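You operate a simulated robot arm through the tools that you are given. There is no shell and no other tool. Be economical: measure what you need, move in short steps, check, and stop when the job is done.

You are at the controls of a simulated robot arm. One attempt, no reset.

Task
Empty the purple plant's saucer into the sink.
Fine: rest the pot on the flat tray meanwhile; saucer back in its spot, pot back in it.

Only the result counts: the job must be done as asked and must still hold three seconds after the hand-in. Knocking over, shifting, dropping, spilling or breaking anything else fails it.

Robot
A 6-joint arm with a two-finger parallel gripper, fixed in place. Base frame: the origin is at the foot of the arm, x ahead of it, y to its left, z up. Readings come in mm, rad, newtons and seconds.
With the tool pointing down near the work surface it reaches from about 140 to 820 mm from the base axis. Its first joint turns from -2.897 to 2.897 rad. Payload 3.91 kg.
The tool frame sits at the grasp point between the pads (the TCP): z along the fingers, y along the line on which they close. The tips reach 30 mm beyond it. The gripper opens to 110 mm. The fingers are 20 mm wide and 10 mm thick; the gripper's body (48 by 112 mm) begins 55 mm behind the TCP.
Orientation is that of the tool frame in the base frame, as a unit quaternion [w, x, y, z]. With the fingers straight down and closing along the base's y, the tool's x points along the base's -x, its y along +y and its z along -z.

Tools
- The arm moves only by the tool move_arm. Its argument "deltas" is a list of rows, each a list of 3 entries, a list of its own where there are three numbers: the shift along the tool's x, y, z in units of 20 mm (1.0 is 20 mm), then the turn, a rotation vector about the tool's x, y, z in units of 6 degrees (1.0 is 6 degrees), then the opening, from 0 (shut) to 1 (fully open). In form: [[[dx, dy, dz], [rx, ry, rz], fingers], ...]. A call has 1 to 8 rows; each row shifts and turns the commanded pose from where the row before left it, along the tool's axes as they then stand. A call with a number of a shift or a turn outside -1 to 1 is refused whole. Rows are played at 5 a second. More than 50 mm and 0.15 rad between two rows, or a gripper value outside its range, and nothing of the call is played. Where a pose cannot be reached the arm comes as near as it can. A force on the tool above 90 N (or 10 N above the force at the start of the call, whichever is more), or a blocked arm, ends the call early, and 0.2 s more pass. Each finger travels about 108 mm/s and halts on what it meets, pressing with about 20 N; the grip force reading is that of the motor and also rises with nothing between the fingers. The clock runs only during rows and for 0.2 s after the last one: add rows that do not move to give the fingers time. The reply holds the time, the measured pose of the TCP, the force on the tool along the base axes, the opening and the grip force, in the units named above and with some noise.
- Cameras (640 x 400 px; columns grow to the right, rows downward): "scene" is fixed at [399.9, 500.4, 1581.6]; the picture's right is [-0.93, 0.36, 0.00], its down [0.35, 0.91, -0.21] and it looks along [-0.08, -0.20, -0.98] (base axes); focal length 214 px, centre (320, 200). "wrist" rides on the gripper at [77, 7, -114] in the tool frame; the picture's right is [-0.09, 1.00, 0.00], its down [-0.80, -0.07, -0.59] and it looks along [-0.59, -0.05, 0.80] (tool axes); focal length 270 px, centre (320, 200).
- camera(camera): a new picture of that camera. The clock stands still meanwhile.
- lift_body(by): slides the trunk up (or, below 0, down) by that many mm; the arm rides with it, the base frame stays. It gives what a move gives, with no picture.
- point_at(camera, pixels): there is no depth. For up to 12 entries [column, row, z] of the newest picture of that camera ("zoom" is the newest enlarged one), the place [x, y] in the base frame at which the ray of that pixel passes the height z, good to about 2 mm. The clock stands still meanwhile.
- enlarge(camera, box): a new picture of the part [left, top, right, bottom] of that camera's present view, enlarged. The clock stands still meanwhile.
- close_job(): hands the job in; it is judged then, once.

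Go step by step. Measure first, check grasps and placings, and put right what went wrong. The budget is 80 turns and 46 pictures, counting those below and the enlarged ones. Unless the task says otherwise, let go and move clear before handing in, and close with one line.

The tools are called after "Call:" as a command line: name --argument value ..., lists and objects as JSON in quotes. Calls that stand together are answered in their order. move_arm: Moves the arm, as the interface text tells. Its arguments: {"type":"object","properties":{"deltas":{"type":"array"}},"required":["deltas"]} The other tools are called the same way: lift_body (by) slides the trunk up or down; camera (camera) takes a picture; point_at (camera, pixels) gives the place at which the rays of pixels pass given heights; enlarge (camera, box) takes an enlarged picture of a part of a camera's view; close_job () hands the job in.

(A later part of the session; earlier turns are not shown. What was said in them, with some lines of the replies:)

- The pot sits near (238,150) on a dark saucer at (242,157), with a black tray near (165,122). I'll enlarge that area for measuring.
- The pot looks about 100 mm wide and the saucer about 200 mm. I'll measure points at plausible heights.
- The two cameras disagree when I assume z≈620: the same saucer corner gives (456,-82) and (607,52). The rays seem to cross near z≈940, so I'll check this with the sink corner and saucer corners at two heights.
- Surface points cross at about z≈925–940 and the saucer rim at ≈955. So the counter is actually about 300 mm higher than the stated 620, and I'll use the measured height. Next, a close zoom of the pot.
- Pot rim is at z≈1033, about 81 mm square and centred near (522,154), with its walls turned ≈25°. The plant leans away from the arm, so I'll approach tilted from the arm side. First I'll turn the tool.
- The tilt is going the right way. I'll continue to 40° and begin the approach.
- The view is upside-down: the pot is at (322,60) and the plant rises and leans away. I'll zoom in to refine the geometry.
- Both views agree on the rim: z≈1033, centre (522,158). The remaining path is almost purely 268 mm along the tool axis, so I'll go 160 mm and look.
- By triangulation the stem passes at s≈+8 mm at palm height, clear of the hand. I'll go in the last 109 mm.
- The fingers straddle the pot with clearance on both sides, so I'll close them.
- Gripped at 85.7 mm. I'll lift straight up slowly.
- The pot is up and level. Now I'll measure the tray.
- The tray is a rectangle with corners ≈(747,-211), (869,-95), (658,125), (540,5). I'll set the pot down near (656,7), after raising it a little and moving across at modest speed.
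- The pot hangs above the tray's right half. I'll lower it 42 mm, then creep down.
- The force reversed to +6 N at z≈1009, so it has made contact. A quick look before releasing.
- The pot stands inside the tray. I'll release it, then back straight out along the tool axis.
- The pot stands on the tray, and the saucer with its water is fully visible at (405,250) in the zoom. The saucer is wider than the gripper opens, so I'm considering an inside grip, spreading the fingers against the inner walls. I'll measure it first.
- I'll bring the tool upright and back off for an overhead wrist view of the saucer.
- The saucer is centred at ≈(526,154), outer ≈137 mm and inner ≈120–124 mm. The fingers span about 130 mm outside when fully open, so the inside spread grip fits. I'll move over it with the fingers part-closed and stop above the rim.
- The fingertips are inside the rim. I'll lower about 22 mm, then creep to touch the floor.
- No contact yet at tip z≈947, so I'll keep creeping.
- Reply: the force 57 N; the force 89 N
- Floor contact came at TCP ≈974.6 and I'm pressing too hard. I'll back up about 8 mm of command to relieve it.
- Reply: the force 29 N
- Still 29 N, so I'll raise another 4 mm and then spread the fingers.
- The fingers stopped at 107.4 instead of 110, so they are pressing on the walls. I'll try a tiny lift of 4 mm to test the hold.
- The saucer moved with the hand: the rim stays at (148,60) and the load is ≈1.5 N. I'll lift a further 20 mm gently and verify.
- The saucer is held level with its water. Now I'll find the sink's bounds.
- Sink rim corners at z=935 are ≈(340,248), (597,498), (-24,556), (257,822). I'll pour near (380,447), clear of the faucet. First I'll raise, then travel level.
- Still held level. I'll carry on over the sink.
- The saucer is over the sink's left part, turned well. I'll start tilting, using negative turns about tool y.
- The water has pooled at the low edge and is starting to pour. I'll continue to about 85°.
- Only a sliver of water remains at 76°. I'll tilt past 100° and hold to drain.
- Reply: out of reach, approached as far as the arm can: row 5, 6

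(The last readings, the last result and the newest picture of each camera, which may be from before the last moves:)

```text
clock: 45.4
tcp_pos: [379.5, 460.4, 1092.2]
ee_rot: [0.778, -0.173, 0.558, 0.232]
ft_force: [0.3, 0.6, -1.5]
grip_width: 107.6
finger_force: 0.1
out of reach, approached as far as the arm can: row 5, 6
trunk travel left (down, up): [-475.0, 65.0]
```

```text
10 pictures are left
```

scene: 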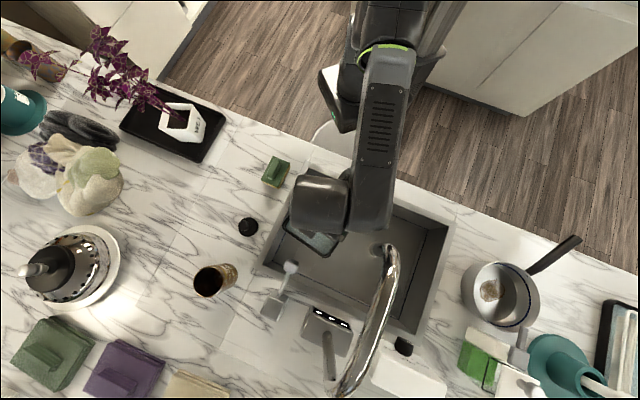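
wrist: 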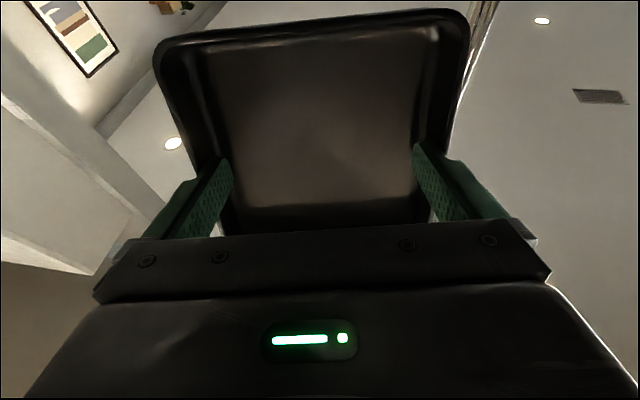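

The saucer is empty at ~108°. I'll tilt it back level.

Call:
move_arm --deltas '[[[0, 0, 0], [0, 0.9, 0], 1], [[0, 0, 0], [0, 0.9, 0], 1], [[0, 0, 0], [0, 0.9, 0], 1], [[0, 0, 0], [0, 0.9, 0], 1], [[0, 0, 0], [0, 0.9, 0], 1], [[0, 0, 0], [0, 0.9, 0], 1], [[0, 0, 0], [0, 0.9, 0], 1], [[0, 0, 0], [0, 0.9, 0], 1]]'

Call:
move_arm --deltas '[[[0, 0, 0], [0, 0.9, 0], 1], [[0, 0, 0], [0, 0.9, 0], 1], [[0, 0, 0], [0, 0.9, 0], 1], [[0, 0, 0], [0, 0.9, 0], 1], [[0, 0, 0], [0, 0.9, 0], 1], [[0, 0, 0], [0, 0.9, 0], 1], [[0, 0, 0], [0, 0.9, 0], 1], [[0, 0, 0], [0, 0.9, 0], 1]]'

Call:
move_arm --deltas '[[[0, 0, 0], [0, 0.9, 0], 1], [[0, 0, 0], [0, 0.9, 0], 1], [[0, 0, 0], [0, 0.9, 0], 1], [[0, 0, 0], [0, 0.9, 0], 1], [[0, 0, 0], [0, 0.1, 0], 1], [[0, 0, 0], [0, 0, 0], 1]]'

Call:
camera --camera "wrist"

```text
clock: 47.2
tcp_pos: [379.4, 460.6, 1093.0]
ee_rot: [0.516, -0.245, 0.805, 0.158]
ft_force: [0.1, 0.2, -1.5]
grip_width: 107.5
finger_force: 0.1
trunk travel left (down, up): [-475.0, 65.0]
```

```text
clock: 49.0
tcp_pos: [378.9, 461.2, 1091.8]
ee_rot: [0.183, -0.286, 0.939, 0.057]
ft_force: [-0.7, -0.2, -1.3]
grip_width: 107.2
finger_force: 0.0
trunk travel left (down, up): [-475.0, 65.0]
```

```text
clock: 50.4
tcp_pos: [379.3, 459.8, 1091.6]
ee_rot: [0.0, -0.292, 0.956, -0.001]
ft_force: [-0.2, 0.3, -0.7]
grip_width: 107.5
finger_force: 0.1
trunk travel left (down, up): [-475.0, 65.0]
```

```text
9 pictures are left
```

wrist: 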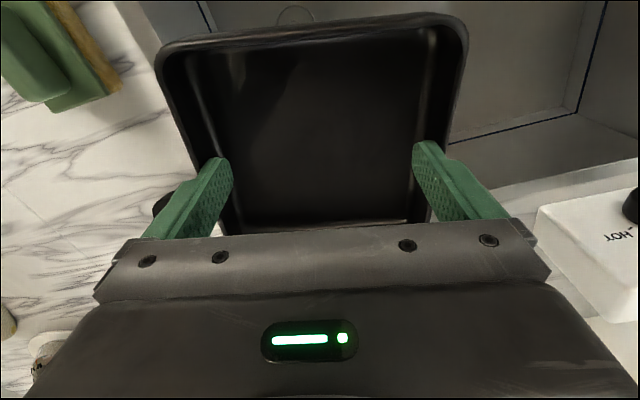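

Empty and level, though the saucer has slipped into a slight pitch. I'll rotate back to the original heading and go home.

Call:
move_arm --deltas '[[[0, 0, 0], [0, 0, 1], 1], [[0, 0, 0], [0, 0, 1], 1], [[0, 0, 0], [0, 0, 1], 1], [[0, 0, 0], [0, 0, 1], 1], [[0, 0, 0], [0, 0, 1], 1], [[0, 0, 0], [0, 0, 1], 1], [[0, 0, 0], [0, 0, 1], 1], [[0, 0, 0], [0, 0, 1], 1]]'

Call:
move_arm --deltas '[[[0, 0, 0], [0, 0, 1], 1], [[0, 0, 0], [0, 0, 1], 1], [[-0.5, -0.398, 0], [0, 0, 0], 1], [[-0.7, -0.557, 0], [0, 0, 0], 1], [[-0.7, -0.557, 0], [0, 0, 0], 1], [[-0.7, -0.557, 0], [0, 0, 0], 1], [[-0.7, -0.557, 0], [0, 0, 0], 1], [[-0.7, -0.557, 0], [0, 0, 0], 1]]'

Call:
move_arm --deltas '[[[-0.7, -0.557, 0], [0, 0, 0], 1], [[-0.7, -0.557, 0], [0, 0, 0], 1], [[-0.7, -0.557, 0], [0, 0, 0], 1], [[-0.7, -0.557, 0], [0, 0, 0], 1], [[-0.7, -0.557, 0], [0, 0, 0], 1], [[-0.7, -0.557, 0], [0, 0, 0], 1], [[-0.7, -0.557, 0], [0, 0, 0], 1], [[-0.7, -0.557, 0], [0, 0, 0], 1]]'

```text
clock: 52.2
tcp_pos: [380.0, 459.4, 1090.9]
ee_rot: [0.0, 0.124, 0.992, 0.0]
ft_force: [-0.8, 0.0, -1.2]
grip_width: 107.5
finger_force: 0.0
trunk travel left (down, up): [-475.0, 65.0]
```

```text
clock: 54.0
tcp_pos: [423.0, 367.3, 1092.1]
ee_rot: [0.0, 0.226, 0.974, 0.0]
ft_force: [0.5, -0.1, -0.9]
grip_width: 107.2
finger_force: 0.0
trunk travel left (down, up): [-475.0, 65.0]
```

```text
clock: 55.8
tcp_pos: [484.2, 239.1, 1092.0]
ee_rot: [0.0, 0.226, 0.974, 0.0]
ft_force: [0.2, -0.7, -1.5]
grip_width: 107.7
finger_force: 0.0
trunk travel left (down, up): [-475.0, 65.0]
```

Call:
move_arm --deltas '[[[-0.627, -0.5, 0], [0, 0, 0], 1], [[-0.627, -0.5, 0], [0, 0, 0], 1], [[-0.627, -0.5, 0], [0, 0, 0], 1], [[-0.627, -0.5, 0], [0, 0, 0], 1], [[-0.627, -0.5, 0], [0, 0, 0], 1], [[-0.627, -0.5, 0], [0, 0, 0], 1], [[0, 0, 0], [0, 0, 0], 1]]'

Call:
move_arm --deltas '[[[0, 0, 0.5], [0, 0, 0], 1], [[0, 0, 0.8], [0, 0, 0], 1], [[0, 0, 0.8], [0, 0, 0], 1], [[0, 0, 0.8], [0, 0, 0], 1], [[0, 0, 0.8], [0, 0, 0], 1], [[0, 0, 0.5], [0, 0, 0], 1], [[0, 0, 0], [0, 0, 0], 1]]'

Call:
camera --camera "wrist"

```text
clock: 57.4
tcp_pos: [524.9, 153.0, 1093.3]
ee_rot: [0.0, 0.225, 0.974, 0.0]
ft_force: [0.4, 0.4, -0.8]
grip_width: 107.2
finger_force: 0.0
trunk travel left (down, up): [-475.0, 65.0]
```

```text
clock: 59.0
tcp_pos: [526.2, 152.5, 1007.5]
ee_rot: [0.0, 0.226, 0.974, 0.0]
ft_force: [-0.2, -0.8, -1.4]
grip_width: 107.3
finger_force: 0.1
trunk travel left (down, up): [-475.0, 65.0]
```

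```text
8 pictures are left
```

wrist: 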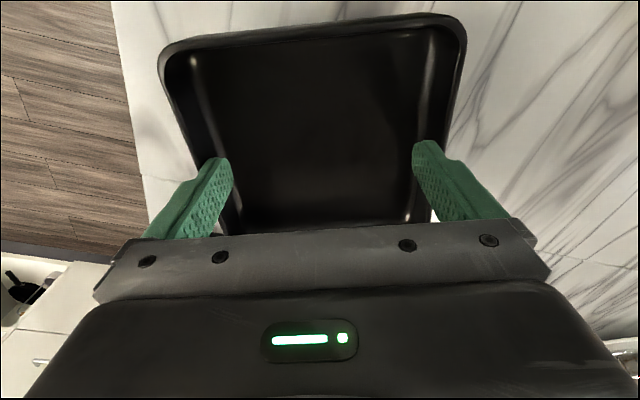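

The near edge is pitched ~5° down, and setting it on the counter will level it about the finger line. I'll lower slowly.

Call:
move_arm --deltas '[[[0, 0, 0.2], [0, 0, 0], 1], [[0, 0, 0.2], [0, 0, 0], 1], [[0, 0, 0.2], [0, 0, 0], 1], [[0, 0, 0.2], [0, 0, 0], 1], [[0, 0, 0.2], [0, 0, 0], 1], [[0, 0, 0.2], [0, 0, 0], 1]]'

```text
clock: 60.4
tcp_pos: [524.9, 151.8, 985.1]
ee_rot: [0.001, 0.227, 0.974, 0.0]
ft_force: [-0.2, -1.2, 5.0]
grip_width: 107.2
finger_force: 0.1
trunk travel left (down, up): [-475.0, 65.0]
```

Call:
move_arm --deltas '[[[0, 0, 0.1], [0, 0, 0], 1], [[0, 0, 0.1], [0, 0, 0], 1], [[0, 0, 0], [0, 0, 0], 1]]'

Call:
camera --camera "wrist"

```text
clock: 61.2
tcp_pos: [525.1, 152.0, 979.0]
ee_rot: [0.0, 0.226, 0.974, 0.0]
ft_force: [0.0, 0.9, 4.4]
grip_width: 107.5
finger_force: 0.1
trunk travel left (down, up): [-475.0, 65.0]
```

```text
7 pictures are left
```

wrist: 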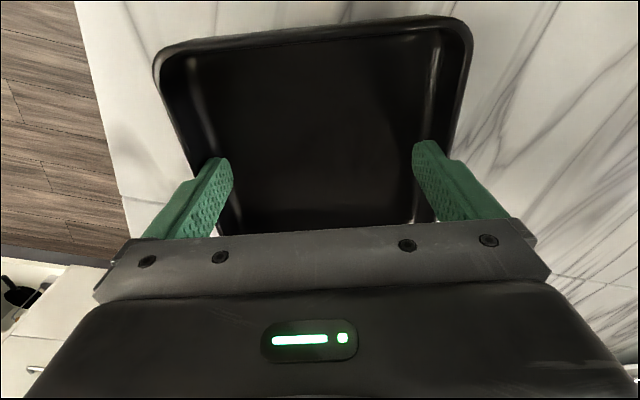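

Call:
move_arm --deltas '[[[0, 0, 0.08], [0, 0, 0], 1], [[0, 0, 0], [0, 0, 0], 1]]'

Call:
enlarge --camera "wrist" --box '[130, 0, 490, 225]'

```text
clock: 61.8
tcp_pos: [526.0, 151.9, 977.2]
ee_rot: [0.0, 0.227, 0.974, 0.0]
ft_force: [0.0, 1.2, 4.2]
grip_width: 107.3
finger_force: 0.0
trunk travel left (down, up): [-475.0, 65.0]
```

```text
1.78 times, centred on (310, 112) of wrist
```

zoom: 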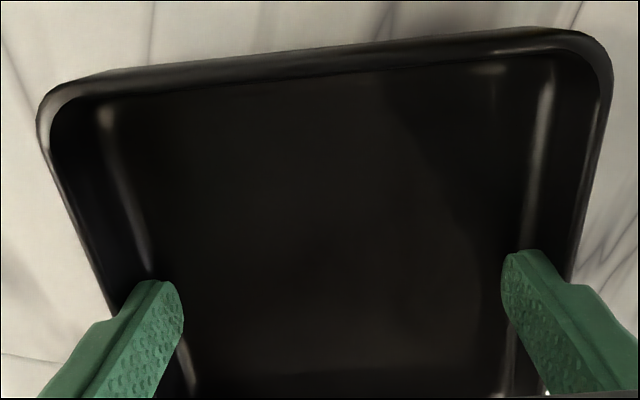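

Call:
point_at --camera "zoom" --pixels '[[38, 115, 963], [612, 75, 963], [320, 57, 963], [80, 80, 963], [580, 35, 963]]'

Call:
move_arm --deltas '[[[0, 0, 0.08], [0, 0, 0], 1], [[0, 0, 0], [0, 0, 0], 1]]'

```text
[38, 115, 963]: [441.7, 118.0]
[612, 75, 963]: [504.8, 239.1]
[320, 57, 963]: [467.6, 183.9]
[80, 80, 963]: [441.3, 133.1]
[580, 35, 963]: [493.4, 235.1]
```

```text
clock: 62.4
tcp_pos: [525.0, 152.4, 976.6]
ee_rot: [0.0, 0.227, 0.974, 0.0]
ft_force: [0.1, 1.3, 4.3]
grip_width: 107.4
finger_force: 0.0
trunk travel left (down, up): [-475.0, 65.0]
```

The near edge seems about 5 mm further out than before, or is still slightly pitched. I'll release so it lies flat, then measure.

Call:
move_arm --deltas '[[[0, 0, 0], [0, 0, 0], 0.95], [[0, 0, 0], [0, 0, 0], 0.85], [[0, 0, 0], [0, 0, 0], 0.75], [[0, 0, 0], [0, 0, 0], 0.75]]'

Call:
enlarge --camera "wrist" --box '[130, 0, 490, 225]'

Call:
point_at --camera "zoom" --pixels '[[320, 57, 963], [320, 50, 963], [320, 43, 963]]'

```text
clock: 63.4
tcp_pos: [526.8, 151.3, 977.0]
ee_rot: [0.0, 0.227, 0.974, 0.0]
ft_force: [-0.2, 0.7, -0.2]
grip_width: 82.4
finger_force: 0.1
trunk travel left (down, up): [-475.0, 65.0]
```

```text
1.78 times, centred on (310, 112) of wrist
```

zoom: 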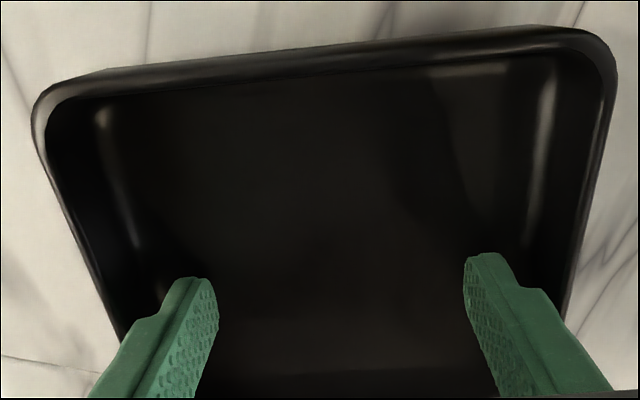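

```text
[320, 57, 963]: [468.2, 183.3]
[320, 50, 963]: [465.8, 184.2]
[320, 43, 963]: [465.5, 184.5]
```

It lies flat, but comparing the edge with the earlier pictures (row 31 against 23) puts it ~4–5 mm too far out. I'll regrip, slide it back 4.5 mm, release and rise.

Call:
move_arm --deltas '[[[0, 0, -0.05], [0, 0, 0], 0.85], [[0, 0, 0], [0, 0, 0], 0.95], [[0, 0, 0], [0, 0, 0], 1], [[0.075, 0, 0], [0, 0, 0], 1], [[0.075, 0, 0], [0, 0, 0], 1], [[0.075, 0, 0], [0, 0, 0], 1], [[0, 0, 0], [0, 0, 0], 1]]'

Call:
move_arm --deltas '[[[0, 0, 0], [0, 0, 0], 0.9], [[0, 0, 0], [0, 0, 0], 0.75], [[0, 0, 0], [0, 0, 0], 0.75], [[0, 0, -0.5], [0, 0, 0], 0.75], [[0, 0, -1], [0, 0, 0], 0.75], [[0, 0, -1], [0, 0, 0], 0.75], [[0, 0, -1], [0, 0, 0], 0.75], [[0, 0, -1], [0, 0, 0], 0.75]]'

```text
clock: 65.0
tcp_pos: [521.7, 154.2, 977.6]
ee_rot: [0.0, 0.227, 0.974, 0.0]
ft_force: [2.1, -0.6, 2.9]
grip_width: 107.1
finger_force: 0.0
trunk travel left (down, up): [-475.0, 65.0]
```

```text
clock: 66.8
tcp_pos: [520.2, 152.6, 1068.1]
ee_rot: [-0.001, 0.227, 0.974, 0.0]
ft_force: [1.2, -0.2, 0.5]
grip_width: 82.6
finger_force: 0.0
trunk travel left (down, up): [-475.0, 65.0]
```

I'm clear of the saucer. Next I'll go to the tilted pre-grasp pose for the pot.

Call:
move_arm --deltas '[[[0, 0, -0.9], [0, 0, -0.23], 1], [[-0.3, -0.68, -0.9], [0, 0, 0], 1], [[-0.74, -0.68, -0.75], [0, 0, 0], 1], [[-0.74, -0.68, -0.55], [0, 0, 0], 1], [[-0.74, -0.68, 0], [0, 0, 0], 1], [[-0.74, -0.68, 0], [0, 0, 0], 1]]'

Call:
move_arm --deltas '[[[0, 0, 0], [0, -0.953, 0], 1], [[0, 0, 0], [0, -0.953, 0], 1], [[0, 0, 0], [0, -0.953, 0], 1], [[0, 0, 0], [0, -0.953, 0], 1], [[0, 0, 0], [0, -0.953, 0], 1], [[0, 0, 0], [0, -0.953, 0], 1], [[0, 0, 0], [0, -0.953, 0], 1]]'

Call:
enlarge --camera "scene" --box '[122, 75, 282, 175]'

```text
clock: 68.2
tcp_pos: [552.4, 64.5, 1129.4]
ee_rot: [0.0, 0.215, 0.977, 0.0]
ft_force: [0.4, 0.4, 0.5]
grip_width: 110.0
finger_force: 0.0
trunk travel left (down, up): [-475.0, 65.0]
```

```text
clock: 69.8
tcp_pos: [553.0, 65.3, 1129.4]
ee_rot: [0.335, 0.202, 0.918, -0.072]
ft_force: [-0.8, 0.5, 0.9]
grip_width: 110.0
finger_force: 0.0
trunk travel left (down, up): [-475.0, 65.0]
```

```text
4.00 times, centred on (202, 125) of scene
```

zoom: 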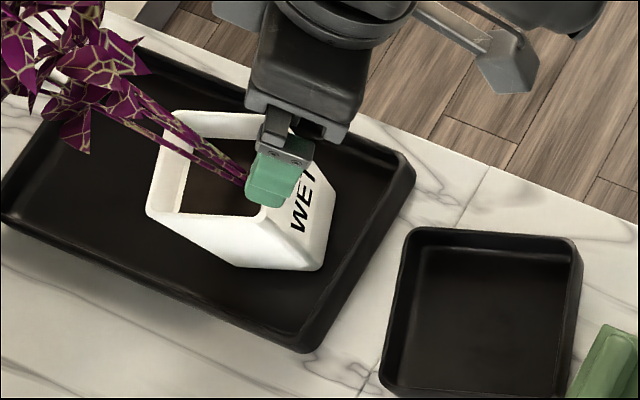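

The saucer is empty and back within about 2 mm: TL is at scene (224,133), against (223,133) originally. I'll approach the pot along the same line as when I released it.

Call:
move_arm --deltas '[[[0, -0.1, 1], [0, 0, 0], 1], [[0, -0.1, 1], [0, 0, 0], 1], [[0, 0, 1], [0, 0, 0], 1], [[0, 0, 1], [0, 0, 0], 1], [[0, 0, 1], [0, 0, 0], 1], [[0, 0, 1], [0, 0, 0], 1], [[0, 0, 1], [0, 0, 0], 1], [[0, 0, 0.97], [0, 0, 0], 1]]'

Call:
move_arm --deltas '[[[0, 0, 0], [0, 0, 0], 0.8], [[0, 0, 0], [0, 0, 0], 0.5], [[0, 0, 0], [0, 0, 0], 0], [[0, 0, 0], [0, 0, 0], 0], [[0, 0, 0], [0, 0, 0], 0]]'

Call:
move_arm --deltas '[[[-0.32, 0, -0.38], [0, 0, 0], 0], [[-0.32, 0, -0.38], [0, 0, 0], 0], [[-0.32, 0, -0.38], [0, 0, 0], 0], [[-0.32, 0, -0.38], [0, 0, 0], 0], [[-0.32, 0, -0.38], [0, 0, 0], 0], [[0, 0, 0], [0, 0, 0], 0]]'

Call:
camera --camera "wrist"

```text
clock: 71.6
tcp_pos: [643.7, 17.8, 1006.8]
ee_rot: [0.334, 0.202, 0.918, -0.074]
ft_force: [1.0, 0.1, 1.0]
grip_width: 109.9
finger_force: 0.1
trunk travel left (down, up): [-475.0, 65.0]
```

```text
clock: 72.8
tcp_pos: [643.1, 18.2, 1006.7]
ee_rot: [0.333, 0.202, 0.918, -0.073]
ft_force: [1.7, 0.2, 0.6]
grip_width: 85.9
finger_force: 20.2
trunk travel left (down, up): [-475.0, 65.0]
```

```text
clock: 74.2
tcp_pos: [643.4, 18.4, 1056.8]
ee_rot: [0.334, 0.202, 0.918, -0.073]
ft_force: [0.0, -0.5, -5.5]
grip_width: 85.8
finger_force: 20.1
trunk travel left (down, up): [-475.0, 65.0]
```

```text
3 pictures are left
```

wrist: 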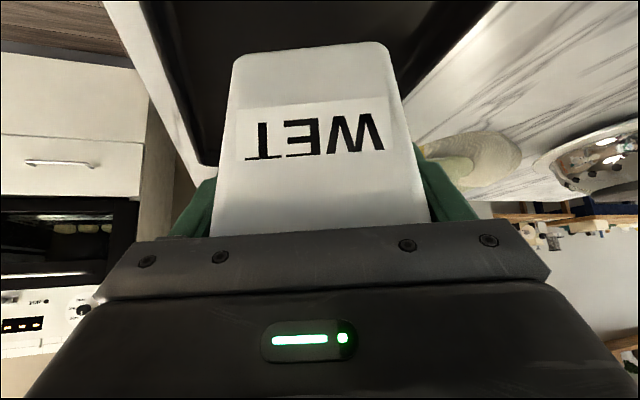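

The pot is gripped as before. I'll carry it back the reverse way to TCP ≈(517.5,159).

Call:
move_arm --deltas '[[[0.443, 0.25, -0.372], [0, 0, 0], 0], [[0.443, 0.25, -0.372], [0, 0, 0], 0], [[0.443, 0.25, -0.372], [0, 0, 0], 0], [[0.443, 0.25, -0.372], [0, 0, 0], 0], [[0.443, 0.25, -0.372], [0, 0, 0], 0], [[0.443, 0.25, -0.372], [0, 0, 0], 0], [[0.443, 0.25, -0.372], [0, 0, 0], 0], [[0.443, 0.25, -0.372], [0, 0, 0], 0]]'

Call:
move_arm --deltas '[[[0.443, 0.25, -0.372], [0, 0, 0], 0], [[0.443, 0.25, -0.372], [0, 0, 0], 0], [[0.443, 0.25, -0.372], [0, 0, 0], 0], [[0.443, 0.25, -0.372], [0, 0, 0], 0], [[0.443, 0.25, -0.372], [0, 0, 0], 0], [[0.443, 0.25, -0.372], [0, 0, 0], 0], [[0.443, 0.25, -0.372], [0, 0, 0], 0], [[0, 0, 0], [0, 0, 0], 0]]'

Call:
camera --camera "wrist"

```text
clock: 76.0
tcp_pos: [576.8, 93.4, 1056.1]
ee_rot: [0.333, 0.201, 0.918, -0.074]
ft_force: [-0.9, -0.3, -5.2]
grip_width: 85.8
finger_force: 20.1
trunk travel left (down, up): [-475.0, 65.0]
```

```text
clock: 77.8
tcp_pos: [518.8, 160.3, 1056.6]
ee_rot: [0.334, 0.202, 0.918, -0.073]
ft_force: [0.5, 0.3, -6.1]
grip_width: 85.9
finger_force: 20.0
trunk travel left (down, up): [-475.0, 65.0]
```

```text
2 pictures are left
```

wrist: 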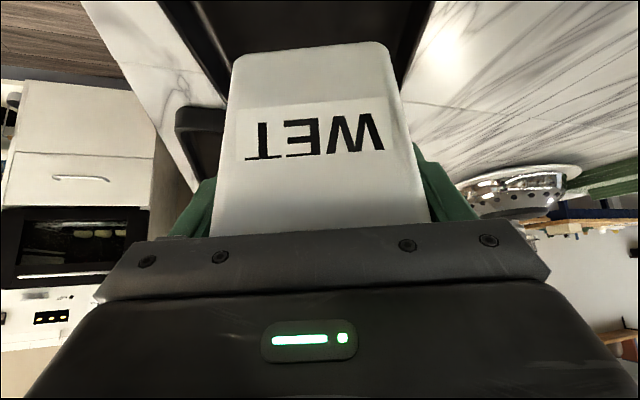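

Well centred over the saucer. I'll lower 42 mm, then creep.

Call:
move_arm --deltas '[[[0.193, 0, 0.23], [0, 0, 0], 0], [[0.193, 0, 0.23], [0, 0, 0], 0], [[0.193, 0, 0.23], [0, 0, 0], 0], [[0.193, 0, 0.23], [0, 0, 0], 0], [[0.193, 0, 0.23], [0, 0, 0], 0], [[0.193, 0, 0.23], [0, 0, 0], 0], [[0.193, 0, 0.23], [0, 0, 0], 0]]'

```text
clock: 79.4
tcp_pos: [518.1, 158.9, 1014.3]
ee_rot: [0.335, 0.201, 0.918, -0.073]
ft_force: [0.0, 0.2, -5.3]
grip_width: 85.6
finger_force: 19.2
trunk travel left (down, up): [-475.0, 65.0]
```

Call:
move_arm --deltas '[[[0.064, 0, 0.077], [0, 0, 0], 0], [[0.064, 0, 0.077], [0, 0, 0], 0], [[0.032, 0, 0.038], [0, 0, 0], 0]]'

```text
clock: 80.2
tcp_pos: [519.2, 160.1, 1009.4]
ee_rot: [0.335, 0.202, 0.918, -0.074]
ft_force: [0.5, -0.6, -5.6]
grip_width: 86.2
finger_force: 20.0
trunk travel left (down, up): [-475.0, 65.0]
```

Call:
move_arm --deltas '[[[0.048, 0, 0.058], [0, 0, 0], 0], [[0.048, 0, 0.058], [0, 0, 0], 0]]'

```text
clock: 80.8
tcp_pos: [518.1, 159.4, 1005.6]
ee_rot: [0.333, 0.202, 0.918, -0.073]
ft_force: [0.0, -0.3, -4.9]
grip_width: 86.1
finger_force: 20.2
trunk travel left (down, up): [-475.0, 65.0]
```

Call:
move_arm --deltas '[[[0.048, 0, 0.058], [0, 0, 0], 0], [[0.032, 0, 0.038], [0, 0, 0], 0]]'

```text
clock: 81.4
tcp_pos: [518.3, 159.7, 1004.6]
ee_rot: [0.336, 0.202, 0.917, -0.074]
ft_force: [0.4, -1.5, 13.3]
grip_width: 86.1
finger_force: 20.1
trunk travel left (down, up): [-475.0, 65.0]
```

Contact: the force went to +13 N at z≈1004.6. I'll ease off 1 mm, release, and back out along the tool axis.

Call:
move_arm --deltas '[[[-0.032, 0, -0.038], [0, 0, 0], 0], [[0, 0, 0], [0, 0, 0], 0.85], [[0, 0, 0], [0, 0, 0], 1], [[0, 0, 0], [0, 0, 0], 1]]'

Call:
move_arm --deltas '[[[0, 0, -0.7], [0, 0, 0], 1], [[0, 0, -1], [0, 0, 0], 1], [[0, 0, -1], [0, 0, 0], 1], [[0, 0, -1], [0, 0, 0], 1], [[0, 0, -1], [0, 0, 0], 1], [[0, 0, -1], [0, 0, 0], 1], [[0, 0, -1], [0, 0, 0], 1], [[0, 0, -1], [0, 0, 0], 1]]'

Call:
move_arm --deltas '[[[0, 0, -1], [0, 0, 0], 1], [[0, 0, -1], [0, 0, 0], 1], [[0, 0, -1], [0, 0, 0], 1], [[0, 0, -1], [0, 0, 0], 1], [[0, 0, -1], [0, 0, 0], 1], [[0, 0, 0], [0, 0, 0], 1]]'

Call:
camera --camera "scene"

```text
clock: 82.4
tcp_pos: [517.9, 159.6, 1003.9]
ee_rot: [0.333, 0.203, 0.918, -0.074]
ft_force: [-0.1, 0.0, 0.8]
grip_width: 109.8
finger_force: 0.0
trunk travel left (down, up): [-475.0, 65.0]
```

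```text
clock: 84.2
tcp_pos: [428.0, 200.7, 1121.9]
ee_rot: [0.334, 0.202, 0.918, -0.074]
ft_force: [-0.4, 0.1, 0.5]
grip_width: 110.0
finger_force: 0.0
trunk travel left (down, up): [-475.0, 65.0]
```

```text
clock: 85.6
tcp_pos: [368.3, 227.7, 1199.2]
ee_rot: [0.334, 0.202, 0.918, -0.073]
ft_force: [0.9, 0.0, 0.0]
grip_width: 110.2
finger_force: 0.1
trunk travel left (down, up): [-475.0, 65.0]
```

```text
1 pictures are left
```

scene: 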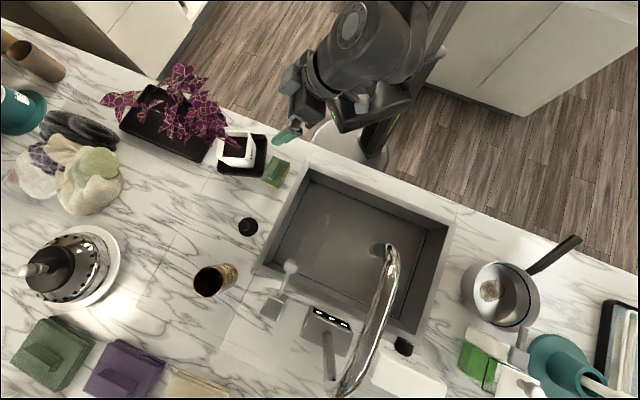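

The pot stands in the empty saucer at (238,150), matching the first picture. Everything else looks unmoved and the hand is clear, so I'm handing in.

Call:
close_job

```text
The job is handed in.
```

The saucer's water went into the sink; the empty saucer is back within about 2 mm of its spot by camera, with the pot in it. I worked to a measured counter height of about z = 935, because the stated 620 didn't match either camera.
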